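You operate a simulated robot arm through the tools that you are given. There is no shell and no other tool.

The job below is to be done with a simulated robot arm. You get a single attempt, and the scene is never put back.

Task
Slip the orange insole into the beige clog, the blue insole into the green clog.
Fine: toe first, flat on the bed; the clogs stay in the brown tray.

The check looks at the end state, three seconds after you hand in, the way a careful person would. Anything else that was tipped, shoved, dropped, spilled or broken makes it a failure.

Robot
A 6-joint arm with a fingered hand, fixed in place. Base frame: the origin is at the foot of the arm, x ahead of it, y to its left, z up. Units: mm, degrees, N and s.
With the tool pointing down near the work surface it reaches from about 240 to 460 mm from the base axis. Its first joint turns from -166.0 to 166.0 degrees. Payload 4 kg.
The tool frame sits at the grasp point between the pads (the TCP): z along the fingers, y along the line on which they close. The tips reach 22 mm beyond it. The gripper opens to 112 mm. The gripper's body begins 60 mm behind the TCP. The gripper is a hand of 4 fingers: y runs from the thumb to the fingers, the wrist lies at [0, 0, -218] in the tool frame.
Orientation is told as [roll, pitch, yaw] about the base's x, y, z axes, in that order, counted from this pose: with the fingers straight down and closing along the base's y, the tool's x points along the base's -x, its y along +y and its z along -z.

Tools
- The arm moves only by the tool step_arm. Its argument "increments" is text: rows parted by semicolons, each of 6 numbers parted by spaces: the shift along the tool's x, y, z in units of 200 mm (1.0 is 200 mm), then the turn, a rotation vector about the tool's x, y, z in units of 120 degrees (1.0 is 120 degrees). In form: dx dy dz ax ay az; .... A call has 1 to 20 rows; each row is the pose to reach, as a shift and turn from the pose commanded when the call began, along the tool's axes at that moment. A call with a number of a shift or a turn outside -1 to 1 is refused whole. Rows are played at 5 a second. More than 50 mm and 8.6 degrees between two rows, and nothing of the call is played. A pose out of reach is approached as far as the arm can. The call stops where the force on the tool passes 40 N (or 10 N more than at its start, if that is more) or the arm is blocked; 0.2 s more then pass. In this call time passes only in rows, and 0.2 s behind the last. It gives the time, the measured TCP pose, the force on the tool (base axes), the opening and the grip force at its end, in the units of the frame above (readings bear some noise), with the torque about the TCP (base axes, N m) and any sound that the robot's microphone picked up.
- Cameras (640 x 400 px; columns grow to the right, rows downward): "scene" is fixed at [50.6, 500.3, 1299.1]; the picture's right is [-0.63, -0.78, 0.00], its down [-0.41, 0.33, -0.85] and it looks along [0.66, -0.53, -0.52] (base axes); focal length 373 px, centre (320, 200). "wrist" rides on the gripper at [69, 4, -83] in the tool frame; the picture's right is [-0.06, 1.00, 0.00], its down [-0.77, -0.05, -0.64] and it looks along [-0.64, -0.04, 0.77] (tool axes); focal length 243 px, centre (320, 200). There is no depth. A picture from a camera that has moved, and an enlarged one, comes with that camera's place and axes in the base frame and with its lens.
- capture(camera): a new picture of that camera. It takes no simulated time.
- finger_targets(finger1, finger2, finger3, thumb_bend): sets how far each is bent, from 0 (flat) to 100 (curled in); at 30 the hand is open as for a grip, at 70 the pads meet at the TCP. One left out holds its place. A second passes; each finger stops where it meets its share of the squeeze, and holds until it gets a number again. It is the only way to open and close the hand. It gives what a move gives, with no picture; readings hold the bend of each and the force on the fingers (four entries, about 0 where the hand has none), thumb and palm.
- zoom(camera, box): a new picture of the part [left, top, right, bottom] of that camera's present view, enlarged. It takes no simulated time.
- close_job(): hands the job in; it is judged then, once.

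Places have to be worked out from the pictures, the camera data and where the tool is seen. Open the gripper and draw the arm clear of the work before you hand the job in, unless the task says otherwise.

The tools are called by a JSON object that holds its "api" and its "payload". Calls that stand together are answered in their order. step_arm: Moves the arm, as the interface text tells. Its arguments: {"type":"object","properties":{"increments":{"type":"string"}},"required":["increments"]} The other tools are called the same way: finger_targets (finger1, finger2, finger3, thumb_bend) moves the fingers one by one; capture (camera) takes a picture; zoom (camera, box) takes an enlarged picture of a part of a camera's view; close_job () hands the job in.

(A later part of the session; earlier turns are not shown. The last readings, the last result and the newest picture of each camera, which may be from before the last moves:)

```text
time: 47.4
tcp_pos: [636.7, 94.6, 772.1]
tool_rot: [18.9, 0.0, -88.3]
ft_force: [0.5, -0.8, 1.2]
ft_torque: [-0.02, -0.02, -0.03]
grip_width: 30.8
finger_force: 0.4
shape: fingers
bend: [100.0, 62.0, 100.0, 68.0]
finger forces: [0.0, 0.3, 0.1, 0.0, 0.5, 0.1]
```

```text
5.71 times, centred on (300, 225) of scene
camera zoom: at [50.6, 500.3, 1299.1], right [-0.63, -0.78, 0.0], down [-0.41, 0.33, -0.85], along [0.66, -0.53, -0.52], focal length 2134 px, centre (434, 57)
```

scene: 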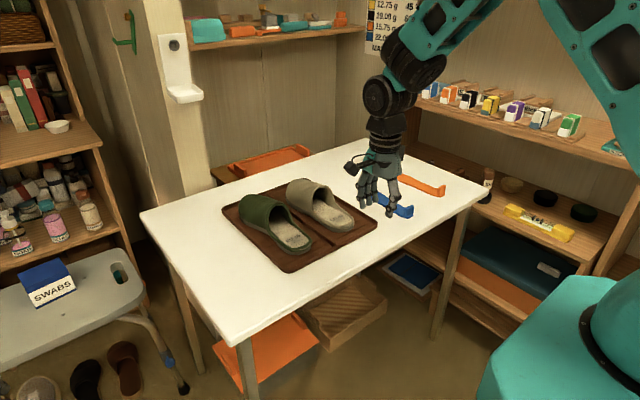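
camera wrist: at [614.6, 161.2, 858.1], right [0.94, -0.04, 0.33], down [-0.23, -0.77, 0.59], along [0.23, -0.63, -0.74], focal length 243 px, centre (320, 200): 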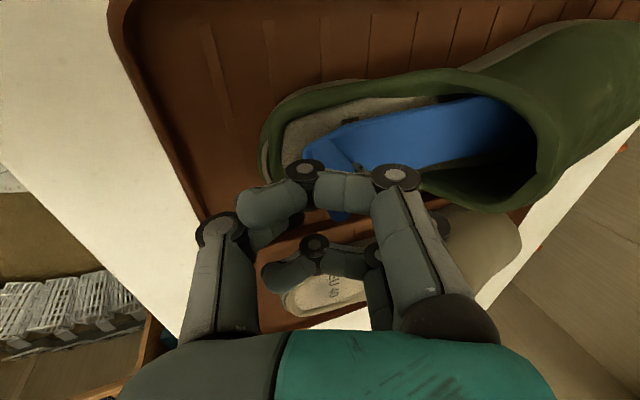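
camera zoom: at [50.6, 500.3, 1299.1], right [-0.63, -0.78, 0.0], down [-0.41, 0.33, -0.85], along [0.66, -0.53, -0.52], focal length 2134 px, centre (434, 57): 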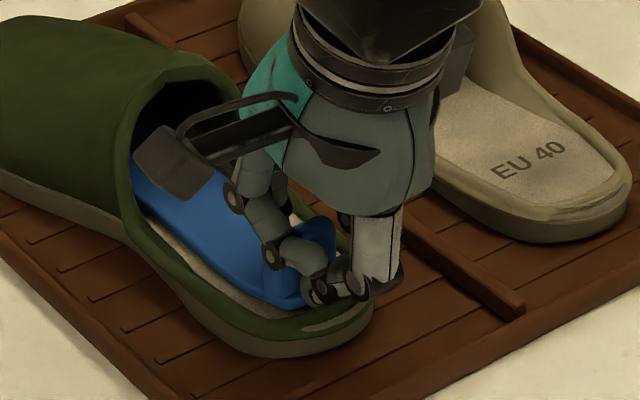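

The grip forces are near zero and the tab stands upright. I'll open wider before withdrawing.

{"api": "finger_targets", "payload": {"finger2": 50, "thumb_bend": 56}}

{"api": "zoom", "payload": {"camera": "scene", "box": [260, 190, 340, 260]}}

{"api": "capture", "payload": {"camera": "wrist"}}

```text
time: 48.4
tcp_pos: [636.4, 93.3, 770.9]
tool_rot: [19.2, 0.0, -88.2]
ft_force: [1.6, -1.0, 14.9]
ft_torque: [-0.06, 0.09, 0.01]
grip_width: 31.8
finger_force: 7.2
shape: fingers
bend: [100.0, 50.0, 100.0, 62.0]
finger forces: [0.0, 0.0, 0.1, 0.0, 14.7, 0.1]
```

```text
5.71 times, centred on (300, 225) of scene
camera zoom: at [50.6, 500.3, 1299.1], right [-0.63, -0.78, 0.0], down [-0.41, 0.33, -0.85], along [0.66, -0.53, -0.52], focal length 2134 px, centre (434, 57)
```

zoom: 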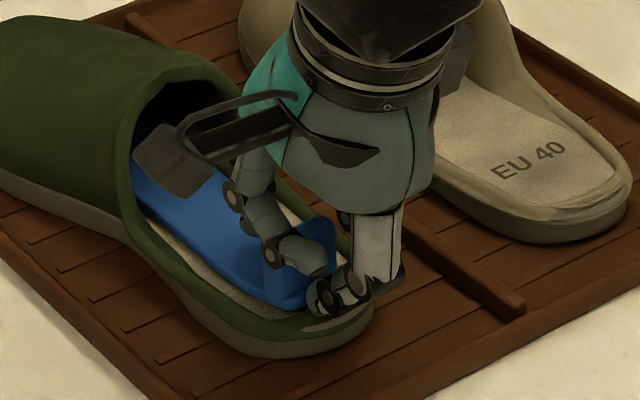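

```text
taken
camera wrist: at [610.5, 162.8, 851.3], right [0.94, -0.04, 0.33], down [-0.23, -0.77, 0.59], along [0.23, -0.63, -0.74], focal length 243 px, centre (320, 200)
```

wrist: 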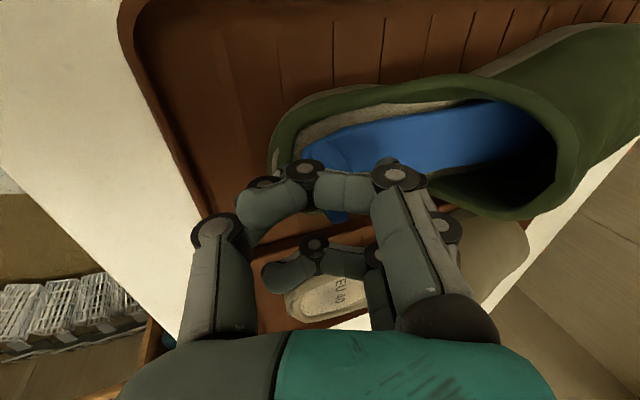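

The thumb tip is pressing on the heel rim as it opens (fz≈15 N), so I'll lift the hand straight up to clear it.

{"api": "step_arm", "payload": {"increments": "0 0.0082 -0.0237 0 0 0; 0 0.0163 -0.0473 0 0 0; 0 0.0244 -0.071 0 0 0"}}

{"api": "zoom", "payload": {"camera": "scene", "box": [260, 190, 340, 260]}}

{"api": "zoom", "payload": {"camera": "wrist", "box": [250, 60, 560, 240]}}

```text
time: 49.2
tcp_pos: [636.6, 92.8, 786.0]
tool_rot: [18.9, 0.1, -88.4]
ft_force: [0.4, 0.0, -0.5]
ft_torque: [-0.01, 0.01, -0.01]
grip_width: 34.8
finger_force: 0.1
shape: fingers
bend: [100.0, 50.0, 100.0, 56.0]
finger forces: [0.0, 0.0, 0.0, 0.0, 0.1, 0.1]
```

```text
5.71 times, centred on (300, 225) of scene
camera zoom: at [50.6, 500.3, 1299.1], right [-0.63, -0.78, 0.0], down [-0.41, 0.33, -0.85], along [0.66, -0.53, -0.52], focal length 2134 px, centre (434, 57)
```

zoom: 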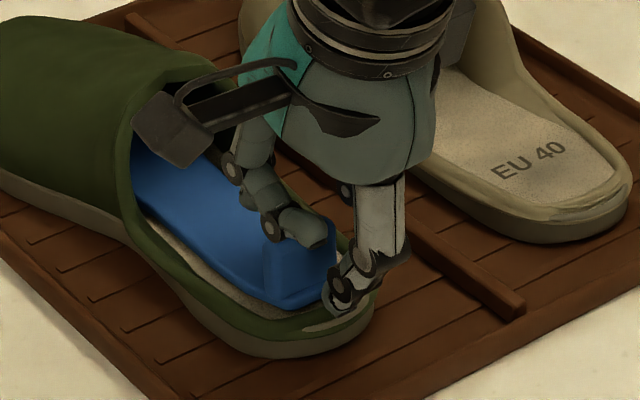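

```text
2.06 times, centred on (405, 150) of wrist
camera zoom: at [610.2, 162.6, 865.1], right [0.95, -0.03, 0.32], down [-0.23, -0.77, 0.59], along [0.23, -0.63, -0.74], focal length 501 px, centre (144, 303)
```

zoom: 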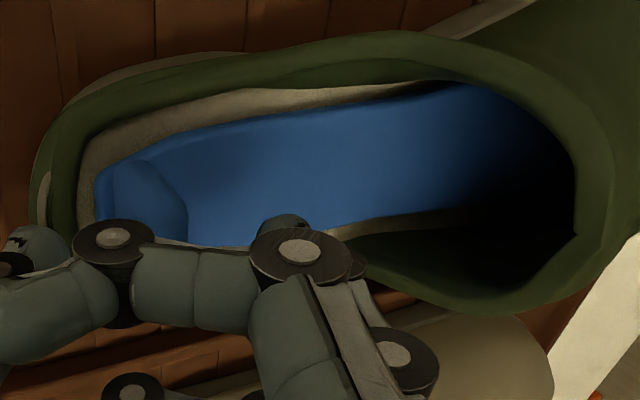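

The hand is free and the blue insole lies in the bed. I'll lift well clear and then check how it rests.

{"api": "step_arm", "payload": {"increments": "0 0.025 -0.07 0 0 0; 0 0.065 -0.19 0 0 0; 0 0.11 -0.32 0 0 0; 0 0.16 -0.46 0 0 0"}}

{"api": "zoom", "payload": {"camera": "scene", "box": [210, 165, 390, 278]}}

{"api": "capture", "payload": {"camera": "wrist"}}

```text
time: 50.2
tcp_pos: [637.2, 92.9, 884.0]
tool_rot: [18.9, 0.0, -88.2]
ft_force: [0.6, 0.5, -0.9]
ft_torque: [-0.01, -0.02, 0.03]
grip_width: 34.9
finger_force: 0.1
shape: fingers
bend: [100.0, 50.0, 100.0, 56.0]
finger forces: [0.1, 0.0, 0.0, 0.0, 0.0, 0.1]
```

```text
3.54 times, centred on (300, 222) of scene
camera zoom: at [50.6, 500.3, 1299.1], right [-0.63, -0.78, 0.0], down [-0.41, 0.33, -0.85], along [0.66, -0.53, -0.52], focal length 1322 px, centre (391, 124)
```

zoom: 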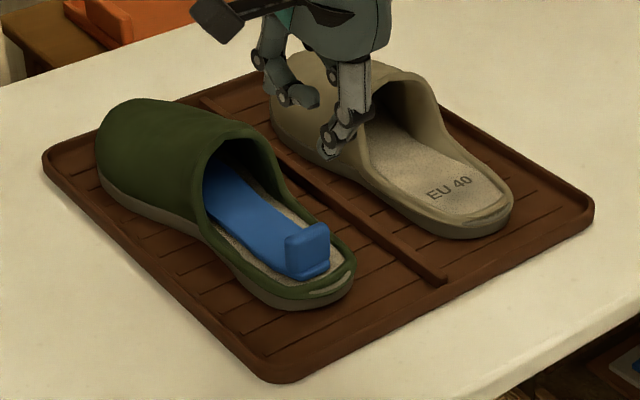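

```text
taken
camera wrist: at [610.6, 162.3, 963.0], right [0.95, -0.03, 0.32], down [-0.23, -0.77, 0.59], along [0.23, -0.63, -0.74], focal length 243 px, centre (320, 200)
```

wrist: 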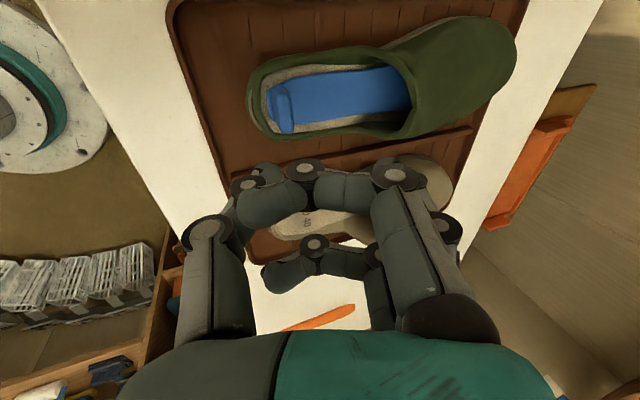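

The blue insole sits in the green clog with its tab at the heel. I'll zoom in to check that it's flat and inside the rim.

{"api": "zoom", "payload": {"camera": "wrist", "box": [235, 10, 525, 160]}}

{"api": "zoom", "payload": {"camera": "scene", "box": [260, 195, 320, 255]}}

```text
2.21 times, centred on (380, 85) of wrist
camera zoom: at [610.6, 162.3, 963.0], right [0.95, -0.03, 0.32], down [-0.23, -0.77, 0.59], along [0.23, -0.63, -0.74], focal length 535 px, centre (188, 454)
```

zoom: 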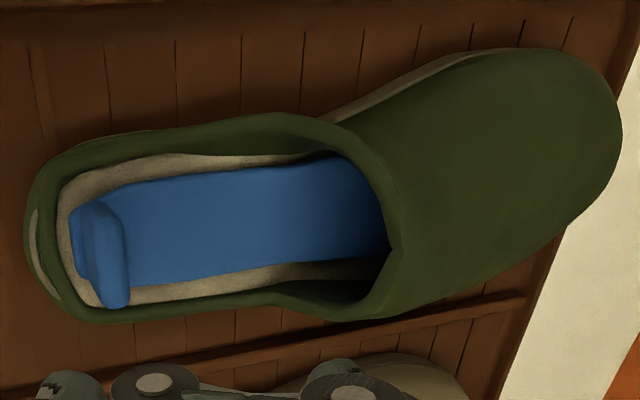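

```text
6.67 times, centred on (290, 225) of scene
camera zoom: at [50.6, 500.3, 1299.1], right [-0.63, -0.78, 0.0], down [-0.41, 0.33, -0.85], along [0.66, -0.53, -0.52], focal length 2489 px, centre (520, 33)
```

zoom: 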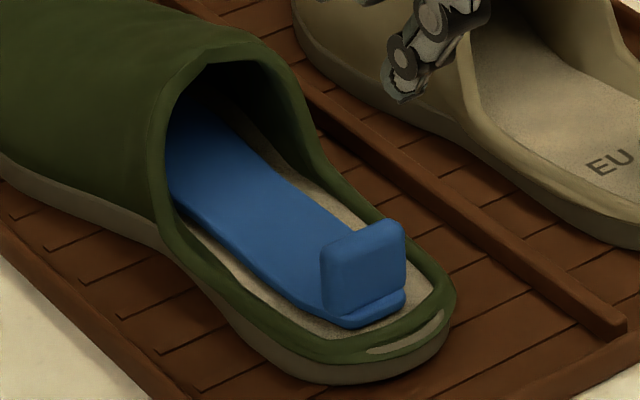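

The blue insole lies flat, centred and inside the rim. Now for the orange one: I'll level the hand and travel back toward it at a safe height.

{"api": "step_arm", "payload": {"increments": "-0.1555 -0.083 -0.07 0.0264 0 0; -0.311 -0.166 -0.13 0.0528 0 0; -0.4665 -0.249 -0.18 0.0792 0 0; -0.622 -0.332 -0.23 0.1056 0 0; -0.7775 -0.415 -0.28 0.132 0 0; -0.933 -0.4975 -0.33 0.158 0 0"}}

{"api": "finger_targets", "payload": {"finger2": 55, "thumb_bend": 55}}

```text
time: 51.6
tcp_pos: [527.3, -95.2, 914.1]
tool_rot: [-0.1, 0.0, -88.2]
ft_force: [-0.4, 0.8, 0.3]
ft_torque: [0.02, 0.0, 0.02]
grip_width: 35.1
finger_force: 0.0
shape: fingers
bend: [100.0, 50.0, 100.0, 56.0]
finger forces: [0.0, 0.1, 0.0, 0.1, 0.1, 0.1]
```

```text
time: 52.6
tcp_pos: [528.7, -95.9, 913.1]
tool_rot: [-0.1, 0.0, -88.2]
ft_force: [-0.1, -0.6, -0.6]
ft_torque: [0.0, 0.0, 0.0]
grip_width: 35.1
finger_force: 0.0
shape: fingers
bend: [100.0, 55.0, 100.0, 55.0]
finger forces: [0.0, 0.0, 0.1, 0.1, 0.0, 0.0]
```

I'll move on to above the orange tab in two stages, watching for any reach flags.

{"api": "step_arm", "payload": {"increments": "-0.1855 0.0145 0.02 0 0 0; -0.371 0.029 0.04 0 0 0; -0.5566 0.0435 0.06 0 0 0; -0.742 0.058 0.08 0 0 0; -0.9276 0.0725 0.1 0 0 0"}}

{"api": "step_arm", "payload": {"increments": "-0.16 0.03 0.03 0 0 -0.002; -0.3 0.065 0.06 0 0 -0.004; -0.43 0.1 0.09 0 0 -0.006; -0.564 0.128 0.125 0 0 -0.0067"}}

{"api": "capture", "payload": {"camera": "wrist"}}

{"api": "capture", "payload": {"camera": "scene"}}

```text
time: 53.8
tcp_pos: [548.1, -280.7, 894.1]
tool_rot: [0.1, 0.0, -88.3]
ft_force: [-0.5, 0.7, 1.3]
ft_torque: [0.02, -0.01, -0.01]
grip_width: 35.5
finger_force: 0.0
shape: fingers
bend: [100.0, 55.0, 100.0, 55.0]
finger forces: [0.0, 0.0, 0.0, 0.0, 0.0, 0.0]
```

```text
time: 54.8
tcp_pos: [577.2, -393.4, 869.0]
tool_rot: [0.0, 0.1, -87.5]
ft_force: [-1.4, 0.1, -0.7]
ft_torque: [0.0, -0.04, 0.04]
grip_width: 35.3
finger_force: 0.0
shape: fingers
bend: [100.0, 55.0, 100.0, 55.0]
finger forces: [0.1, 0.1, 0.1, 0.0, 0.1, 0.0]
```

```text
taken
camera wrist: at [576.8, -323.0, 951.6], right [1.0, -0.02, 0.0], down [-0.02, -0.77, 0.64], along [-0.01, -0.64, -0.77], focal length 243 px, centre (320, 200)
```

wrist: 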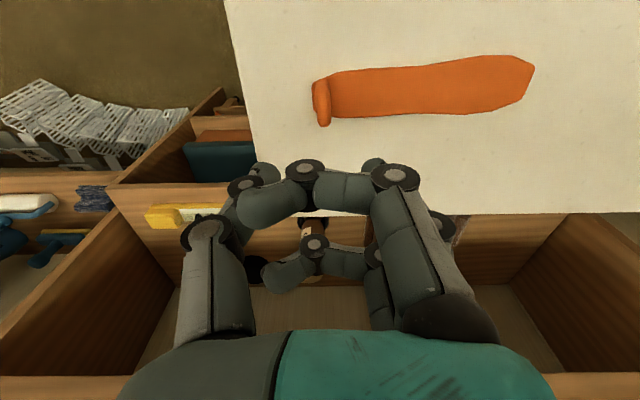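

```text
taken
```

scene: 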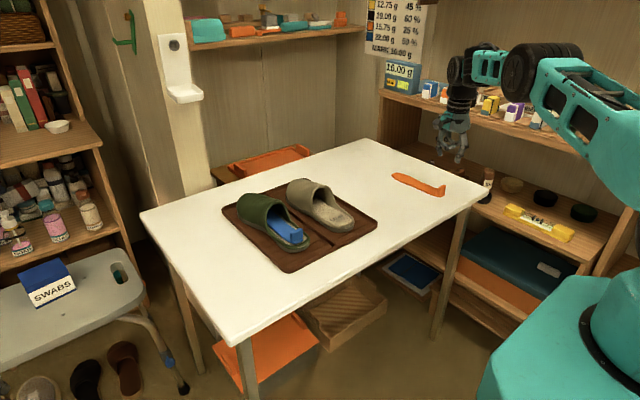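

There are no reach flags this time. I'll zoom in on the orange insole to measure the tab from here.

{"api": "zoom", "payload": {"camera": "wrist", "box": [300, 45, 545, 135]}}

{"api": "zoom", "payload": {"camera": "wrist", "box": [298, 60, 358, 135]}}

```text
2.61 times, centred on (422, 90) of wrist
camera zoom: at [576.8, -323.0, 951.6], right [1.0, -0.02, 0.0], down [-0.02, -0.77, 0.64], along [-0.01, -0.64, -0.77], focal length 634 px, centre (52, 487)
```

zoom: 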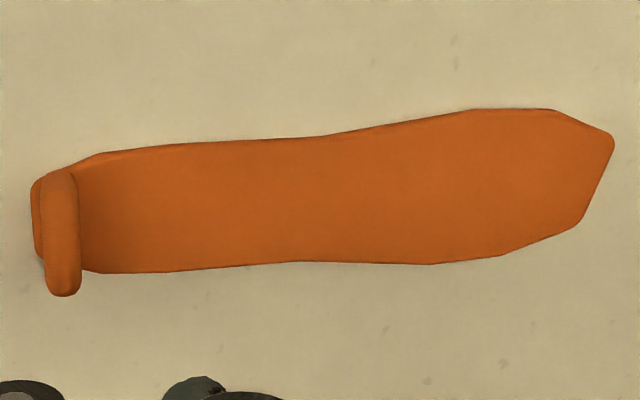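

```text
5.33 times, centred on (328, 98) of wrist
camera zoom: at [576.8, -323.0, 951.6], right [1.0, -0.02, 0.0], down [-0.02, -0.77, 0.64], along [-0.01, -0.64, -0.77], focal length 1294 px, centre (277, 747)
```

zoom: 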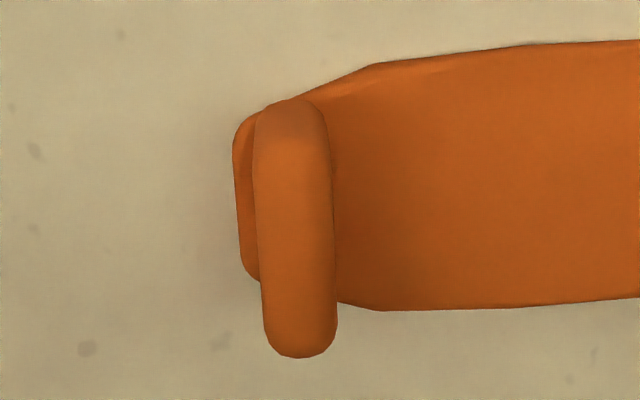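

The orange tab centre is at (578.7,-392), heading +2.7°. I'll lower over it in stages.

{"api": "step_arm", "payload": {"increments": "0.0062 0.0073 0.05 0 0 0; 0.0062 0.0073 0.18 0 0 0; 0.0062 0.0073 0.3 0 0 0; 0.0062 0.0073 0.395 0 0 0"}}

{"api": "zoom", "payload": {"camera": "scene", "box": [390, 110, 490, 210]}}

{"api": "capture", "payload": {"camera": "wrist"}}

```text
time: 55.8
tcp_pos: [578.8, -392.1, 789.8]
tool_rot: [0.1, 0.0, -87.4]
ft_force: [-0.1, 0.8, 0.3]
ft_torque: [0.0, -0.02, -0.04]
grip_width: 35.6
finger_force: 0.1
shape: fingers
bend: [100.0, 55.0, 100.0, 55.0]
finger forces: [0.0, 0.1, 0.0, 0.0, 0.1, 0.1]
```

```text
4.00 times, centred on (440, 160) of scene
camera zoom: at [50.6, 500.3, 1299.1], right [-0.63, -0.78, 0.0], down [-0.41, 0.33, -0.85], along [0.66, -0.53, -0.52], focal length 1494 px, centre (-160, 360)
```

zoom: 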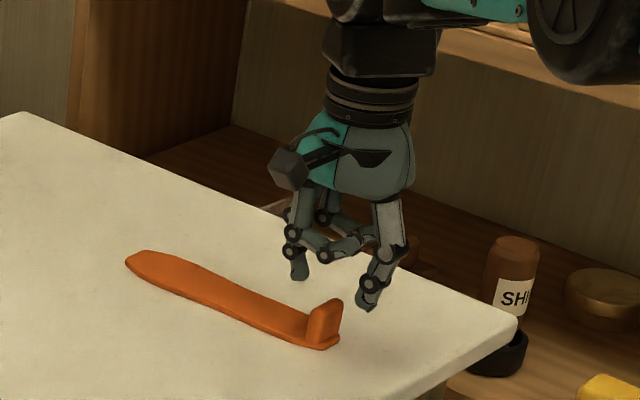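

```text
taken
camera wrist: at [578.5, -322.1, 872.7], right [1.0, -0.02, 0.0], down [-0.02, -0.77, 0.64], along [-0.01, -0.64, -0.77], focal length 243 px, centre (320, 200)
```

wrist: 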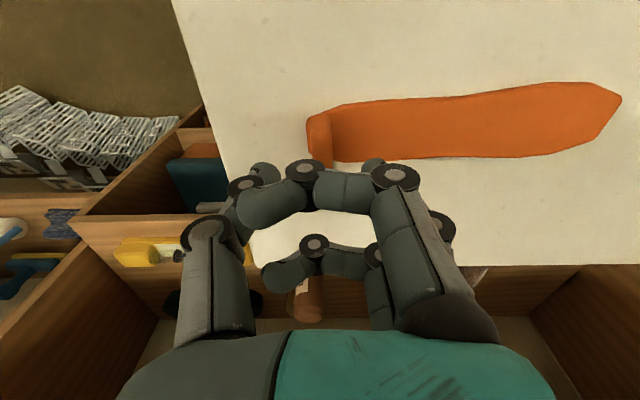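

The view matches the earlier blue approach. I'll lower to z≈757.5 and grip.

{"api": "step_arm", "payload": {"increments": "0 0 0.06 0 0 0; 0 0 0.12 0 0 0; 0 0 0.161 0 0 0"}}

{"api": "finger_targets", "payload": {"finger2": 80, "thumb_bend": 80}}

{"api": "zoom", "payload": {"camera": "scene", "box": [400, 120, 480, 210]}}

```text
time: 56.6
tcp_pos: [578.0, -391.7, 757.2]
tool_rot: [0.0, 0.1, -87.4]
ft_force: [0.0, 0.4, -0.5]
ft_torque: [0.01, 0.02, 0.0]
grip_width: 35.2
finger_force: 0.1
shape: fingers
bend: [100.0, 55.0, 100.0, 55.0]
finger forces: [0.0, 0.1, 0.0, 0.0, 0.0, 0.1]
```

```text
time: 57.6
tcp_pos: [577.5, -391.3, 757.6]
tool_rot: [-0.1, 0.0, -87.5]
ft_force: [0.8, 1.0, 0.3]
ft_torque: [-0.02, -0.05, 0.0]
grip_width: 29.6
finger_force: 9.8
shape: fingers
bend: [100.0, 71.0, 100.0, 72.0]
finger forces: [0.0, 9.5, 0.0, 0.1, 9.8, 0.0]
```

```text
4.44 times, centred on (440, 165) of scene
camera zoom: at [50.6, 500.3, 1299.1], right [-0.63, -0.78, 0.0], down [-0.41, 0.33, -0.85], along [0.66, -0.53, -0.52], focal length 1660 px, centre (-213, 356)
```

zoom: 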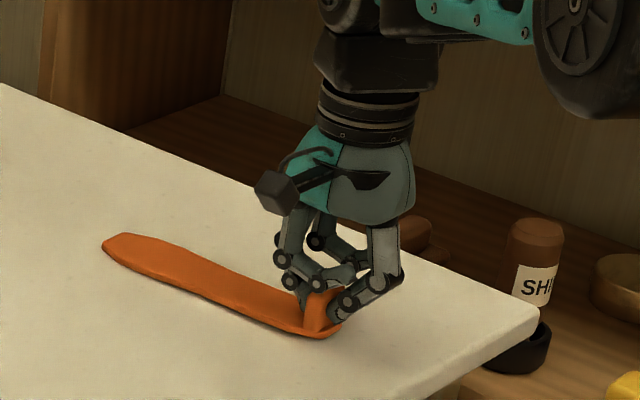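

The tab is gripped at about 10 N per pad, as with the blue one. I'll lift 100 mm and see how it hangs.

{"api": "step_arm", "payload": {"increments": "0 0 -0.03 0 0 0; 0 0 -0.06 0 0 0; 0 0 -0.1 0 0 0; 0 0 -0.15 0 0 0; 0 0 -0.2 0 0 0; 0 0 -0.27 0 0 0; 0 0 -0.34 0 0 0; 0 0 -0.42 0 0 0; 0 0 -0.5 0 0 0; 0 0 -0.5 0 0 0"}}

{"api": "capture", "payload": {"camera": "wrist"}}

{"api": "zoom", "payload": {"camera": "scene", "box": [390, 100, 480, 190]}}

```text
time: 59.8
tcp_pos: [578.4, -390.9, 857.2]
tool_rot: [0.0, 0.0, -87.5]
ft_force: [0.2, 0.3, 0.0]
ft_torque: [-0.01, 0.05, 0.01]
grip_width: 28.4
finger_force: 10.0
shape: fingers
bend: [100.0, 70.0, 100.0, 75.0]
finger forces: [0.0, 10.2, 0.1, 0.0, 10.1, 0.0]
```

```text
taken
camera wrist: at [578.1, -321.3, 940.5], right [1.0, -0.02, 0.0], down [-0.02, -0.77, 0.64], along [-0.01, -0.64, -0.77], focal length 243 px, centre (320, 200)
```

wrist: 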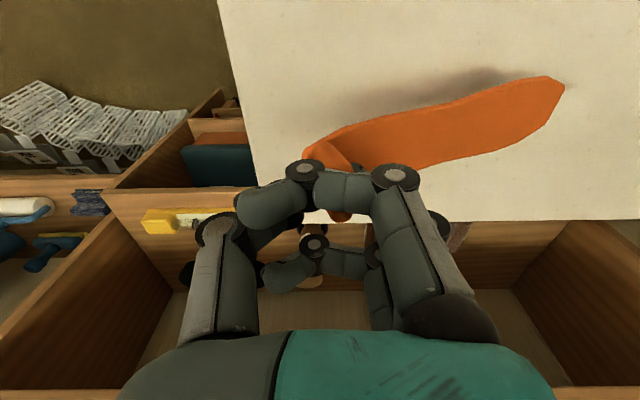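

```text
4.44 times, centred on (435, 145) of scene
camera zoom: at [50.6, 500.3, 1299.1], right [-0.63, -0.78, 0.0], down [-0.41, 0.33, -0.85], along [0.66, -0.53, -0.52], focal length 1660 px, centre (-191, 444)
```

zoom: 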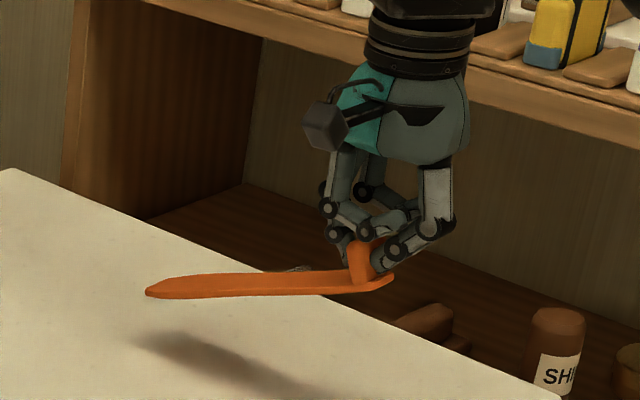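

The orange insole hangs exactly like the blue one did (bends 70/75). I'll carry it high toward the beige clog, turning to yaw -92.3 for that clog's roughly -2.3° heading.

{"api": "step_arm", "payload": {"increments": "0.1 -0.03 -0.13 0 0 0.0068; 0.26 -0.07 -0.22 0 0 0.0136; 0.43 -0.12 -0.3 0 0 0.0204; 0.6 -0.17 -0.36 0 0 0.0272; 0.77 -0.22 -0.4 0 0 0.034; 0.9127 -0.259 -0.415 0 0 0.0408"}}

{"api": "step_arm", "payload": {"increments": "0.166 -0.0067 0.01 -0.018 0 0; 0.332 -0.0133 0.04 -0.037 0 0; 0.497 -0.02 0.08 -0.055 0 0; 0.663 -0.0267 0.12 -0.073 0 0; 0.829 -0.0333 0.15 -0.0917 0 0"}}

{"api": "capture", "payload": {"camera": "wrist"}}

{"api": "zoom", "payload": {"camera": "scene", "box": [240, 100, 400, 260]}}

```text
time: 61.2
tcp_pos: [519.4, -211.3, 940.7]
tool_rot: [0.0, -0.1, -92.5]
ft_force: [-0.2, -0.3, 0.5]
ft_torque: [-0.03, 0.03, 0.01]
grip_width: 28.6
finger_force: 10.2
shape: fingers
bend: [100.0, 70.0, 100.0, 75.0]
finger forces: [0.0, 10.3, 0.0, 0.1, 10.0, 0.1]
```

```text
time: 62.4
tcp_pos: [517.2, -45.5, 911.7]
tool_rot: [11.1, 0.1, -92.4]
ft_force: [0.0, 0.2, -1.4]
ft_torque: [-0.03, 0.05, 0.0]
grip_width: 28.8
finger_force: 9.7
shape: fingers
bend: [100.0, 70.0, 100.0, 75.0]
finger forces: [0.1, 10.3, 0.0, 0.0, 10.2, 0.0]
```

```text
taken
camera wrist: at [508.1, 24.0, 992.4], right [0.98, -0.11, 0.19], down [-0.2, -0.76, 0.62], along [0.08, -0.64, -0.76], focal length 243 px, centre (320, 200)
```

wrist: 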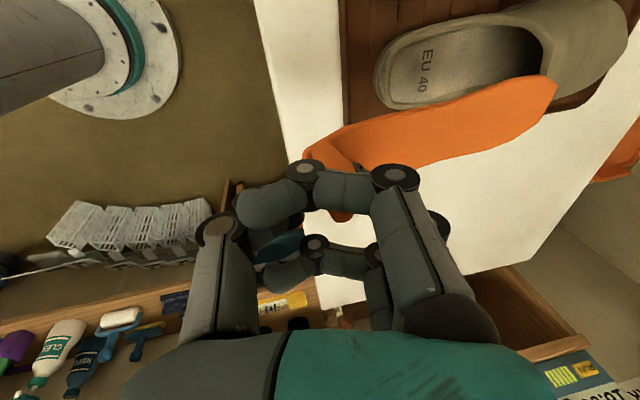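

```text
2.50 times, centred on (320, 180) of scene
camera zoom: at [50.6, 500.3, 1299.1], right [-0.63, -0.78, 0.0], down [-0.41, 0.33, -0.85], along [0.66, -0.53, -0.52], focal length 934 px, centre (320, 250)
```

zoom: 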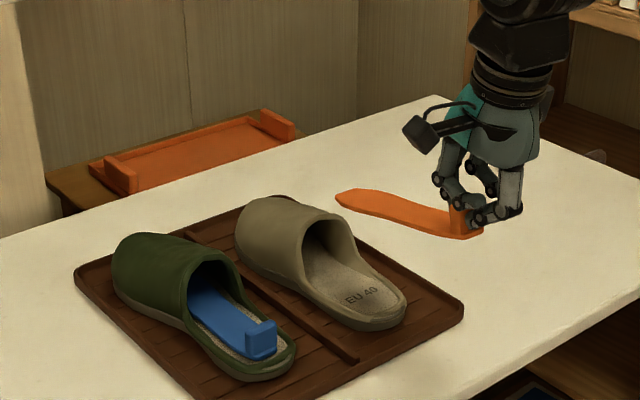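

The beige clog is in clear view, so I'll measure its bed and centreline before going down.

{"api": "zoom", "payload": {"camera": "wrist", "box": [360, 0, 640, 170]}}

{"api": "zoom", "payload": {"camera": "scene", "box": [285, 170, 365, 240]}}

```text
2.29 times, centred on (500, 85) of wrist
camera zoom: at [508.1, 24.0, 992.4], right [0.98, -0.11, 0.19], down [-0.2, -0.76, 0.62], along [0.08, -0.64, -0.76], focal length 555 px, centre (-91, 463)
```

zoom: 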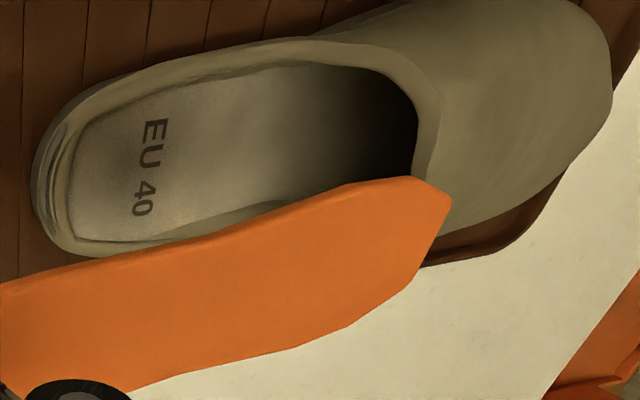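

```text
5.71 times, centred on (325, 205) of scene
camera zoom: at [50.6, 500.3, 1299.1], right [-0.63, -0.78, 0.0], down [-0.41, 0.33, -0.85], along [0.66, -0.53, -0.52], focal length 2134 px, centre (291, 171)
```

zoom: 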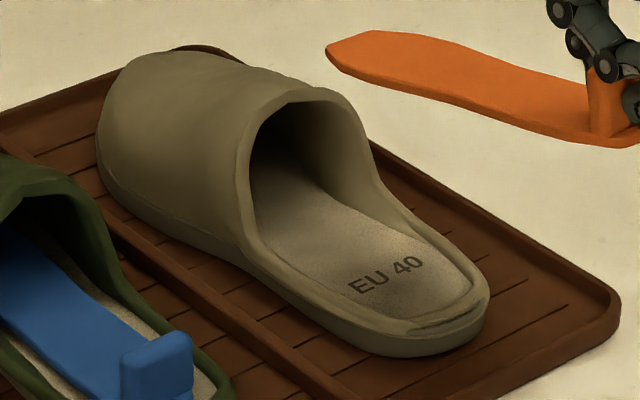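

The beige bed's heel edge sits near (626.5,-50). Judging from the green clog, the usable cavity is about 197 mm, so I'll aim for the insole heel at x≈631. First I'll lower to the pre-insert height with the toe behind the vamp rim.

{"api": "step_arm", "payload": {"increments": "-0.002 -0.018 0.11 0 0 0; -0.004 -0.036 0.22 0 0 0; -0.006 -0.054 0.33 0 0 0; -0.0069 -0.0704 0.433 0 0 0"}}

{"api": "capture", "payload": {"camera": "wrist"}}

{"api": "zoom", "payload": {"camera": "scene", "box": [270, 150, 400, 260]}}

```text
time: 63.4
tcp_pos: [521.2, -47.9, 822.8]
tool_rot: [11.2, 0.0, -92.4]
ft_force: [0.1, -0.2, -1.1]
ft_torque: [0.02, 0.01, -0.01]
grip_width: 28.8
finger_force: 10.0
shape: fingers
bend: [100.0, 70.0, 100.0, 76.0]
finger forces: [0.0, 10.3, 0.1, 0.0, 10.2, 0.0]
```

```text
taken
camera wrist: at [511.3, 23.0, 904.5], right [0.98, -0.1, 0.19], down [-0.2, -0.76, 0.62], along [0.08, -0.64, -0.76], focal length 243 px, centre (320, 200)
```

wrist: 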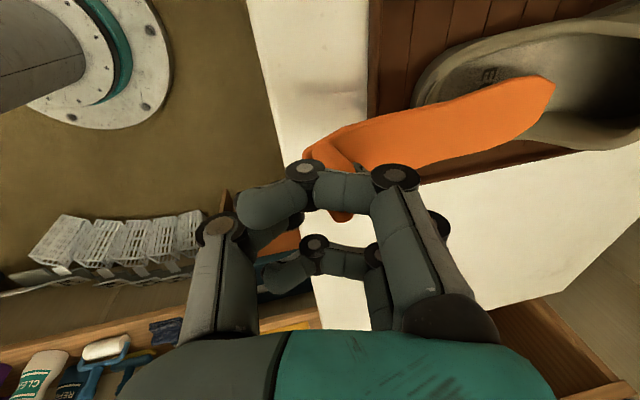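

```text
3.64 times, centred on (335, 205) of scene
camera zoom: at [50.6, 500.3, 1299.1], right [-0.63, -0.78, 0.0], down [-0.41, 0.33, -0.85], along [0.66, -0.53, -0.52], focal length 1358 px, centre (266, 182)
```

zoom: 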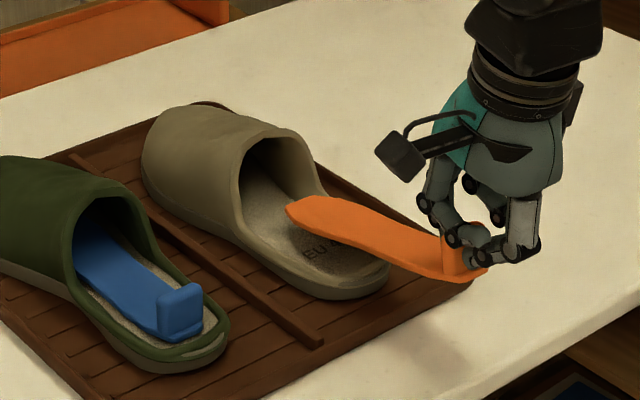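

The toe centre is at about y≈-51 and z≈760, which lines up with the opening. I'll slide in about 60 mm first.

{"api": "step_arm", "payload": {"increments": "0.0005 0.073 0.032 0 0 0; 0.0009 0.1455 0.0642 0 0 0; 0.0013 0.22 0.089 0 0 0; 0.0017 0.294 0.1136 0 0 0"}}

{"api": "zoom", "payload": {"camera": "wrist", "box": [260, 20, 640, 230]}}

{"api": "zoom", "payload": {"camera": "scene", "box": [270, 150, 400, 260]}}

```text
time: 64.4
tcp_pos: [582.7, -49.9, 812.8]
tool_rot: [11.1, 0.0, -92.3]
ft_force: [0.3, 0.3, -0.1]
ft_torque: [0.02, 0.02, 0.06]
grip_width: 28.8
finger_force: 10.1
shape: fingers
bend: [100.0, 70.0, 100.0, 76.0]
finger forces: [0.1, 10.3, 0.1, 0.0, 10.4, 0.0]
```

```text
1.68 times, centred on (450, 125) of wrist
camera zoom: at [572.9, 20.4, 894.3], right [0.98, -0.1, 0.19], down [-0.2, -0.76, 0.62], along [0.08, -0.64, -0.76], focal length 409 px, centre (101, 326)
```

zoom: 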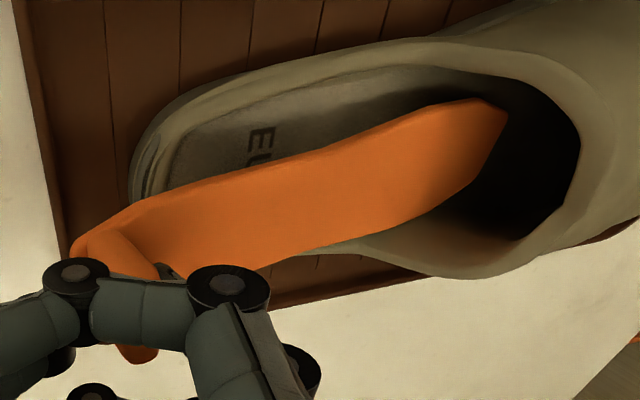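

```text
3.64 times, centred on (335, 205) of scene
camera zoom: at [50.6, 500.3, 1299.1], right [-0.63, -0.78, 0.0], down [-0.41, 0.33, -0.85], along [0.66, -0.53, -0.52], focal length 1358 px, centre (266, 182)
```

zoom: 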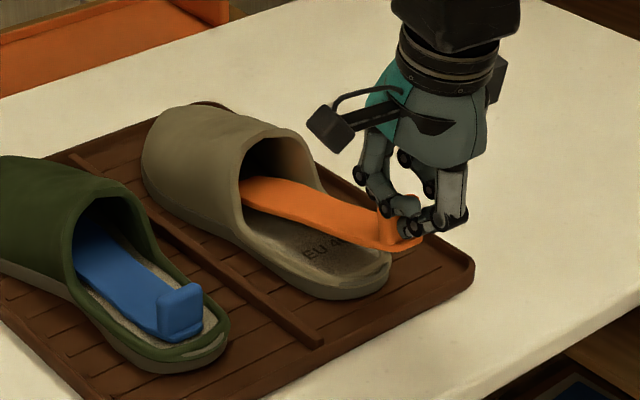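

There's no contact and the toe is under the vamp. I'll continue forward to TCP x≈630.

{"api": "step_arm", "payload": {"increments": "0.0004 0.057 0.017 0 0 0; 0.0008 0.114 0.034 0 0 0; 0.0013 0.171 0.051 0 0 0; 0.0017 0.228 0.0676 0 0 0"}}

{"api": "zoom", "payload": {"camera": "wrist", "box": [250, 40, 560, 230]}}

{"api": "zoom", "payload": {"camera": "scene", "box": [270, 150, 400, 260]}}

```text
time: 65.4
tcp_pos: [629.4, -50.8, 807.6]
tool_rot: [11.0, -0.1, -92.2]
ft_force: [-0.8, 0.6, -0.1]
ft_torque: [0.04, -0.01, 0.01]
grip_width: 28.7
finger_force: 10.3
shape: fingers
bend: [100.0, 70.0, 100.0, 76.0]
finger forces: [0.0, 9.8, 0.0, 0.0, 10.6, 0.0]
```

```text
2.06 times, centred on (405, 135) of wrist
camera zoom: at [620.1, 19.1, 889.4], right [0.98, -0.1, 0.19], down [-0.2, -0.76, 0.62], along [0.08, -0.64, -0.76], focal length 501 px, centre (144, 334)
```

zoom: 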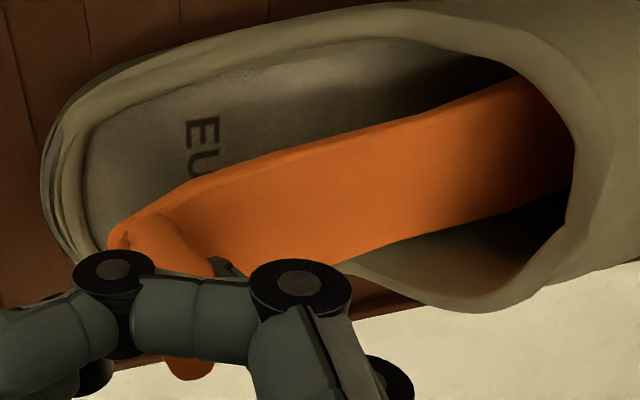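

```text
3.64 times, centred on (335, 205) of scene
camera zoom: at [50.6, 500.3, 1299.1], right [-0.63, -0.78, 0.0], down [-0.41, 0.33, -0.85], along [0.66, -0.53, -0.52], focal length 1358 px, centre (266, 182)
```

zoom: 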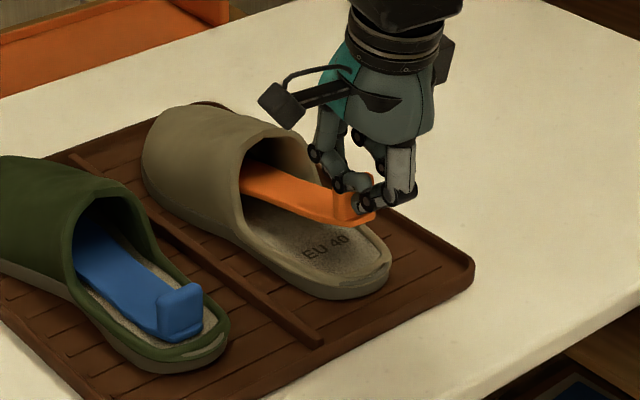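

The forces are small and the clog hasn't moved. I'll lower the heel while levelling to the 19° tilt, ending near x=631.

{"api": "step_arm", "payload": {"increments": "-0.0004 -0.0044 0.033 -0.0167 0 0; -0.0008 -0.0089 0.066 -0.0333 0 0; -0.0013 -0.0133 0.099 -0.05 0 0; -0.0017 -0.0177 0.132 -0.0667 0 0"}}

{"api": "zoom", "payload": {"camera": "wrist", "box": [250, 40, 560, 230]}}

{"api": "zoom", "payload": {"camera": "scene", "box": [270, 150, 400, 260]}}

```text
time: 66.4
tcp_pos: [631.8, -52.1, 780.0]
tool_rot: [19.0, 0.0, -92.5]
ft_force: [-1.1, 0.5, -0.1]
ft_torque: [0.0, 0.03, 0.06]
grip_width: 28.4
finger_force: 10.1
shape: fingers
bend: [100.0, 70.0, 100.0, 76.0]
finger forces: [0.0, 9.7, 0.0, 0.0, 10.9, 0.0]
```

```text
2.06 times, centred on (405, 135) of wrist
camera zoom: at [610.5, 18.3, 859.9], right [0.94, -0.1, 0.33], down [-0.29, -0.75, 0.59], along [0.18, -0.65, -0.74], focal length 501 px, centre (144, 334)
```

zoom: 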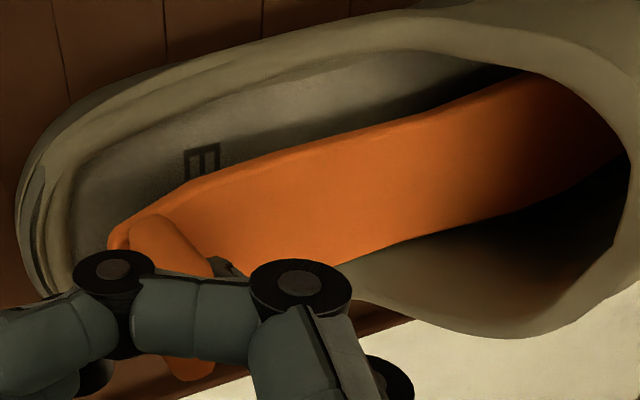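

```text
3.64 times, centred on (335, 205) of scene
camera zoom: at [50.6, 500.3, 1299.1], right [-0.63, -0.78, 0.0], down [-0.41, 0.33, -0.85], along [0.66, -0.53, -0.52], focal length 1358 px, centre (266, 182)
```

zoom: 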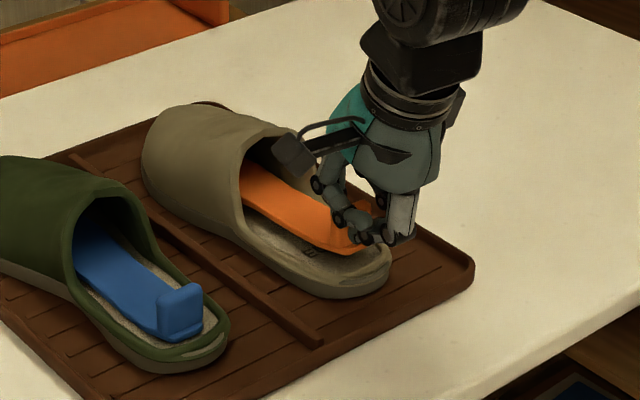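

The forces are light and the clog hasn't moved. I'll nudge +2 mm in y to centre the heel and start lowering toward the bed.

{"api": "step_arm", "payload": {"increments": "0.005 -0.001 0.004 0 0 0; 0.01 -0.0035 0.0095 0 0 0; 0.01 -0.0069 0.0188 0 0 0"}}

{"api": "step_arm", "payload": {"increments": "0 -0.0024 0.0071 0 0 0; 0 -0.0049 0.0142 0 0 0"}}

{"api": "zoom", "payload": {"camera": "wrist", "box": [250, 40, 560, 230]}}

{"api": "zoom", "payload": {"camera": "scene", "box": [290, 170, 370, 240]}}

```text
time: 67.2
tcp_pos: [632.4, -50.7, 776.9]
tool_rot: [19.2, 0.0, -92.3]
ft_force: [-1.6, -0.2, -0.2]
ft_torque: [0.01, -0.01, 0.01]
grip_width: 28.7
finger_force: 10.0
shape: fingers
bend: [100.0, 70.0, 100.0, 76.0]
finger forces: [0.0, 9.7, 0.1, 0.0, 10.4, 0.0]
```

```text
time: 67.8
tcp_pos: [632.0, -49.8, 774.4]
tool_rot: [19.1, 0.1, -92.4]
ft_force: [-0.4, 0.6, -0.9]
ft_torque: [-0.03, -0.05, -0.02]
grip_width: 28.4
finger_force: 10.4
shape: fingers
bend: [100.0, 70.0, 100.0, 76.0]
finger forces: [0.0, 9.7, 0.1, 0.0, 9.7, 0.1]
```

```text
2.06 times, centred on (405, 135) of wrist
camera zoom: at [610.6, 20.8, 853.3], right [0.94, -0.1, 0.33], down [-0.29, -0.75, 0.59], along [0.19, -0.65, -0.74], focal length 501 px, centre (144, 334)
```

zoom: 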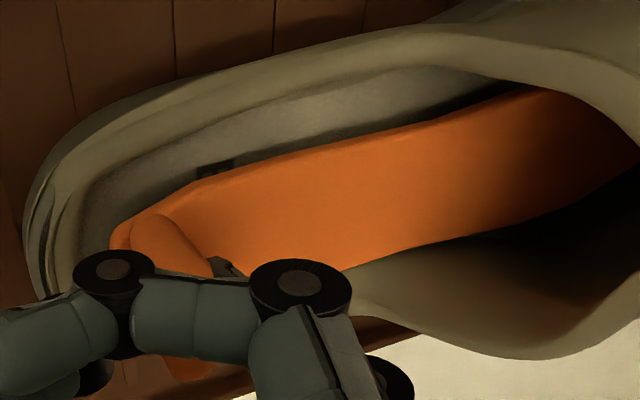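

```text
5.71 times, centred on (330, 205) of scene
camera zoom: at [50.6, 500.3, 1299.1], right [-0.63, -0.78, 0.0], down [-0.41, 0.33, -0.85], along [0.66, -0.53, -0.52], focal length 2134 px, centre (263, 171)
```

zoom: 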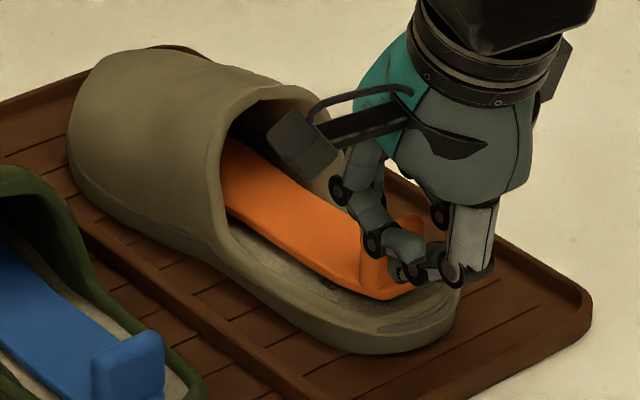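

The insole sits about 6 mm ahead of the bed's heel edge and 2 mm toward -y. I'll shift +1.5 mm and lower further in small steps until I feel the bed.

{"api": "step_arm", "payload": {"increments": "0.004 -0.0024 0.0071 0 0 0; 0.0075 -0.0032 0.0095 0 0 0"}}

{"api": "step_arm", "payload": {"increments": "0 -0.0016 0.0047 0 0 0; 0 -0.0024 0.0071 0 0 0"}}

```text
time: 68.4
tcp_pos: [631.9, -47.8, 772.5]
tool_rot: [19.1, 0.0, -92.4]
ft_force: [-0.9, -0.3, 2.0]
ft_torque: [0.0, -0.03, 0.0]
grip_width: 28.4
finger_force: 9.7
shape: fingers
bend: [100.0, 70.0, 100.0, 76.0]
finger forces: [0.0, 9.6, 0.0, 0.0, 10.1, 0.0]
```

```text
time: 69.0
tcp_pos: [631.7, -48.9, 770.5]
tool_rot: [19.1, 0.0, -92.4]
ft_force: [-1.7, -0.4, 6.6]
ft_torque: [-0.02, -0.12, -0.01]
grip_width: 28.3
finger_force: 10.1
shape: fingers
bend: [100.0, 70.0, 100.0, 76.0]
finger forces: [0.0, 9.7, 0.0, 0.0, 11.3, 0.0]
```

Contact with the bed is confirmed (fz≈6.6 N). I'll ease up about 1 mm and open slightly, giving most of the opening to the front finger so the thumb doesn't press on the rim.

{"api": "step_arm", "payload": {"increments": "0 0.0016 -0.0047 0 0 0; 0 0.002 -0.006 0 0 0"}}

{"api": "finger_targets", "payload": {"finger2": 63, "thumb_bend": 69}}

{"api": "finger_targets", "payload": {"finger2": 48}}

{"api": "zoom", "payload": {"camera": "wrist", "box": [250, 40, 560, 230]}}

{"api": "zoom", "payload": {"camera": "scene", "box": [290, 170, 370, 240]}}

```text
time: 69.6
tcp_pos: [631.3, -48.4, 770.9]
tool_rot: [19.1, -0.1, -92.5]
ft_force: [0.2, -0.4, 2.5]
ft_torque: [-0.04, -0.08, 0.02]
grip_width: 28.5
finger_force: 10.7
shape: fingers
bend: [100.0, 70.0, 100.0, 76.0]
finger forces: [0.1, 9.9, 0.0, 0.0, 10.1, 0.1]
```

```text
time: 70.6
tcp_pos: [631.7, -48.0, 772.3]
tool_rot: [19.0, 0.0, -92.4]
ft_force: [-0.3, 0.7, 0.5]
ft_torque: [0.03, 0.03, -0.02]
grip_width: 30.6
finger_force: 0.3
shape: fingers
bend: [100.0, 62.0, 100.0, 69.0]
finger forces: [0.0, 0.5, 0.0, 0.0, 0.4, 0.0]
```

```text
time: 71.6
tcp_pos: [632.7, -48.3, 771.5]
tool_rot: [19.0, 0.0, -92.4]
ft_force: [-0.2, -1.3, 0.4]
ft_torque: [0.01, 0.02, -0.03]
grip_width: 30.3
finger_force: 0.5
shape: fingers
bend: [100.0, 48.0, 100.0, 69.0]
finger forces: [0.1, 0.1, 0.1, 0.1, 0.3, 0.1]
```

```text
2.06 times, centred on (405, 135) of wrist
camera zoom: at [610.5, 22.1, 850.8], right [0.94, -0.1, 0.33], down [-0.29, -0.75, 0.59], along [0.18, -0.65, -0.74], focal length 501 px, centre (144, 334)
```

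zoom: 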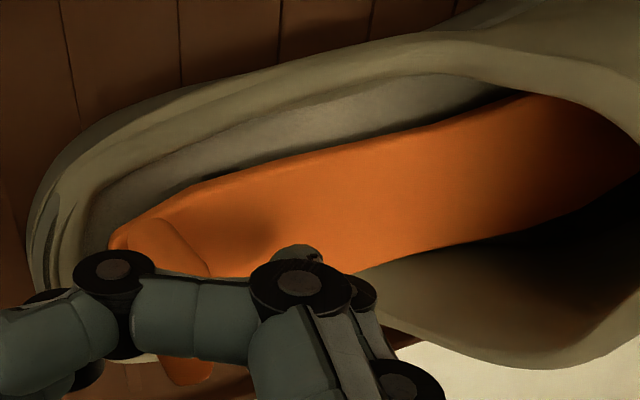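

```text
5.71 times, centred on (330, 205) of scene
camera zoom: at [50.6, 500.3, 1299.1], right [-0.63, -0.78, 0.0], down [-0.41, 0.33, -0.85], along [0.66, -0.53, -0.52], focal length 2134 px, centre (263, 171)
```

zoom: 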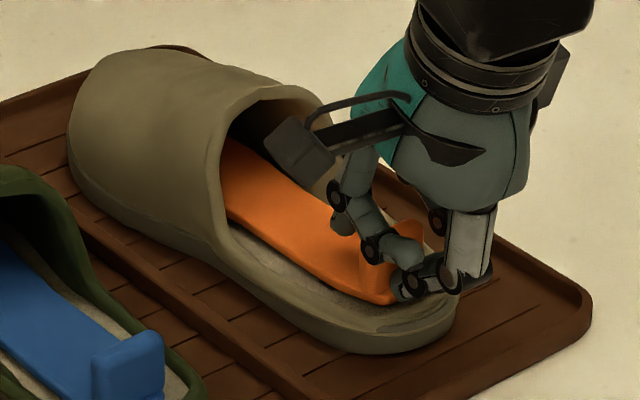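

The front finger is open and everything is unloaded. I'll retract along the hand's axis, up and slightly back, so the thumb leaves the tab.

{"api": "step_arm", "payload": {"increments": "0 0 -0.02 0 0 0; 0 0 -0.05 0 0 0; 0 0 -0.08 0 0 0; 0 0 -0.12 0 0 0"}}

{"api": "zoom", "payload": {"camera": "scene", "box": [290, 170, 370, 240]}}

{"api": "zoom", "payload": {"camera": "wrist", "box": [250, 40, 560, 230]}}

```text
time: 72.6
tcp_pos: [623.8, -48.0, 795.2]
tool_rot: [19.1, 0.0, -92.5]
ft_force: [-0.2, 1.0, 0.2]
ft_torque: [0.01, -0.01, 0.0]
grip_width: 30.4
finger_force: 0.0
shape: fingers
bend: [100.0, 48.0, 100.0, 69.0]
finger forces: [0.0, 0.0, 0.0, 0.0, 0.0, 0.0]
```

```text
5.71 times, centred on (330, 205) of scene
camera zoom: at [50.6, 500.3, 1299.1], right [-0.63, -0.78, 0.0], down [-0.41, 0.33, -0.85], along [0.66, -0.53, -0.52], focal length 2134 px, centre (263, 171)
```

zoom: 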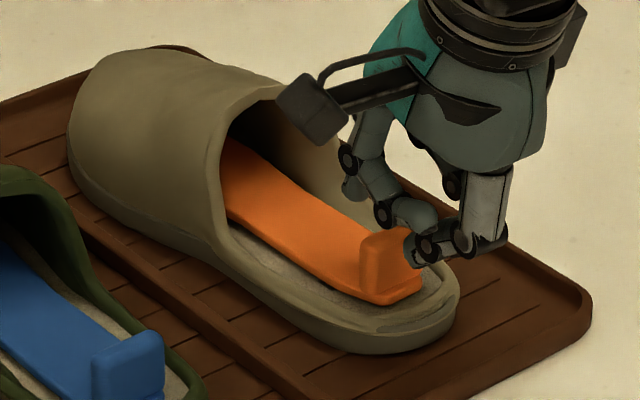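

```text
2.06 times, centred on (405, 135) of wrist
camera zoom: at [602.6, 22.6, 873.7], right [0.94, -0.1, 0.33], down [-0.29, -0.75, 0.59], along [0.18, -0.65, -0.74], focal length 501 px, centre (144, 334)
```

zoom: 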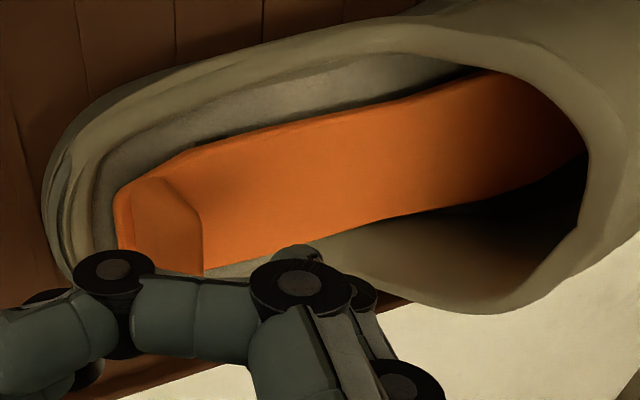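

It's clean: the insole stays flat and the tab is free. I'll lift straight up and away for a final look.

{"api": "step_arm", "payload": {"increments": "0 0.04 -0.118 0 0 0; 0 0.08 -0.236 0 0 0; 0 0.122 -0.354 0 0 0; 0 0.163 -0.4728 0 0 0"}}

{"api": "capture", "payload": {"camera": "wrist"}}

{"api": "zoom", "payload": {"camera": "scene", "box": [210, 165, 390, 278]}}

```text
time: 73.6
tcp_pos: [623.5, -47.2, 894.0]
tool_rot: [19.0, 0.0, -92.5]
ft_force: [-0.7, 0.5, 0.0]
ft_torque: [-0.02, 0.0, -0.04]
grip_width: 30.5
finger_force: 0.0
shape: fingers
bend: [100.0, 48.0, 100.0, 69.0]
finger forces: [0.1, 0.0, 0.0, 0.1, 0.0, 0.0]
```

```text
taken
camera wrist: at [602.9, 23.0, 974.4], right [0.94, -0.1, 0.33], down [-0.29, -0.75, 0.59], along [0.18, -0.65, -0.74], focal length 243 px, centre (320, 200)
```

wrist: 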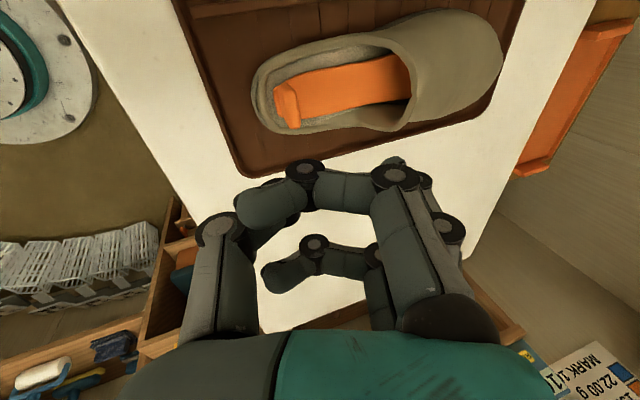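

```text
3.54 times, centred on (300, 222) of scene
camera zoom: at [50.6, 500.3, 1299.1], right [-0.63, -0.78, 0.0], down [-0.41, 0.33, -0.85], along [0.66, -0.53, -0.52], focal length 1322 px, centre (391, 124)
```

zoom: 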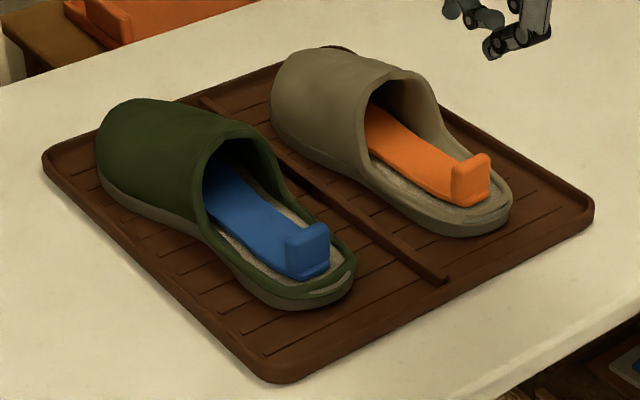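

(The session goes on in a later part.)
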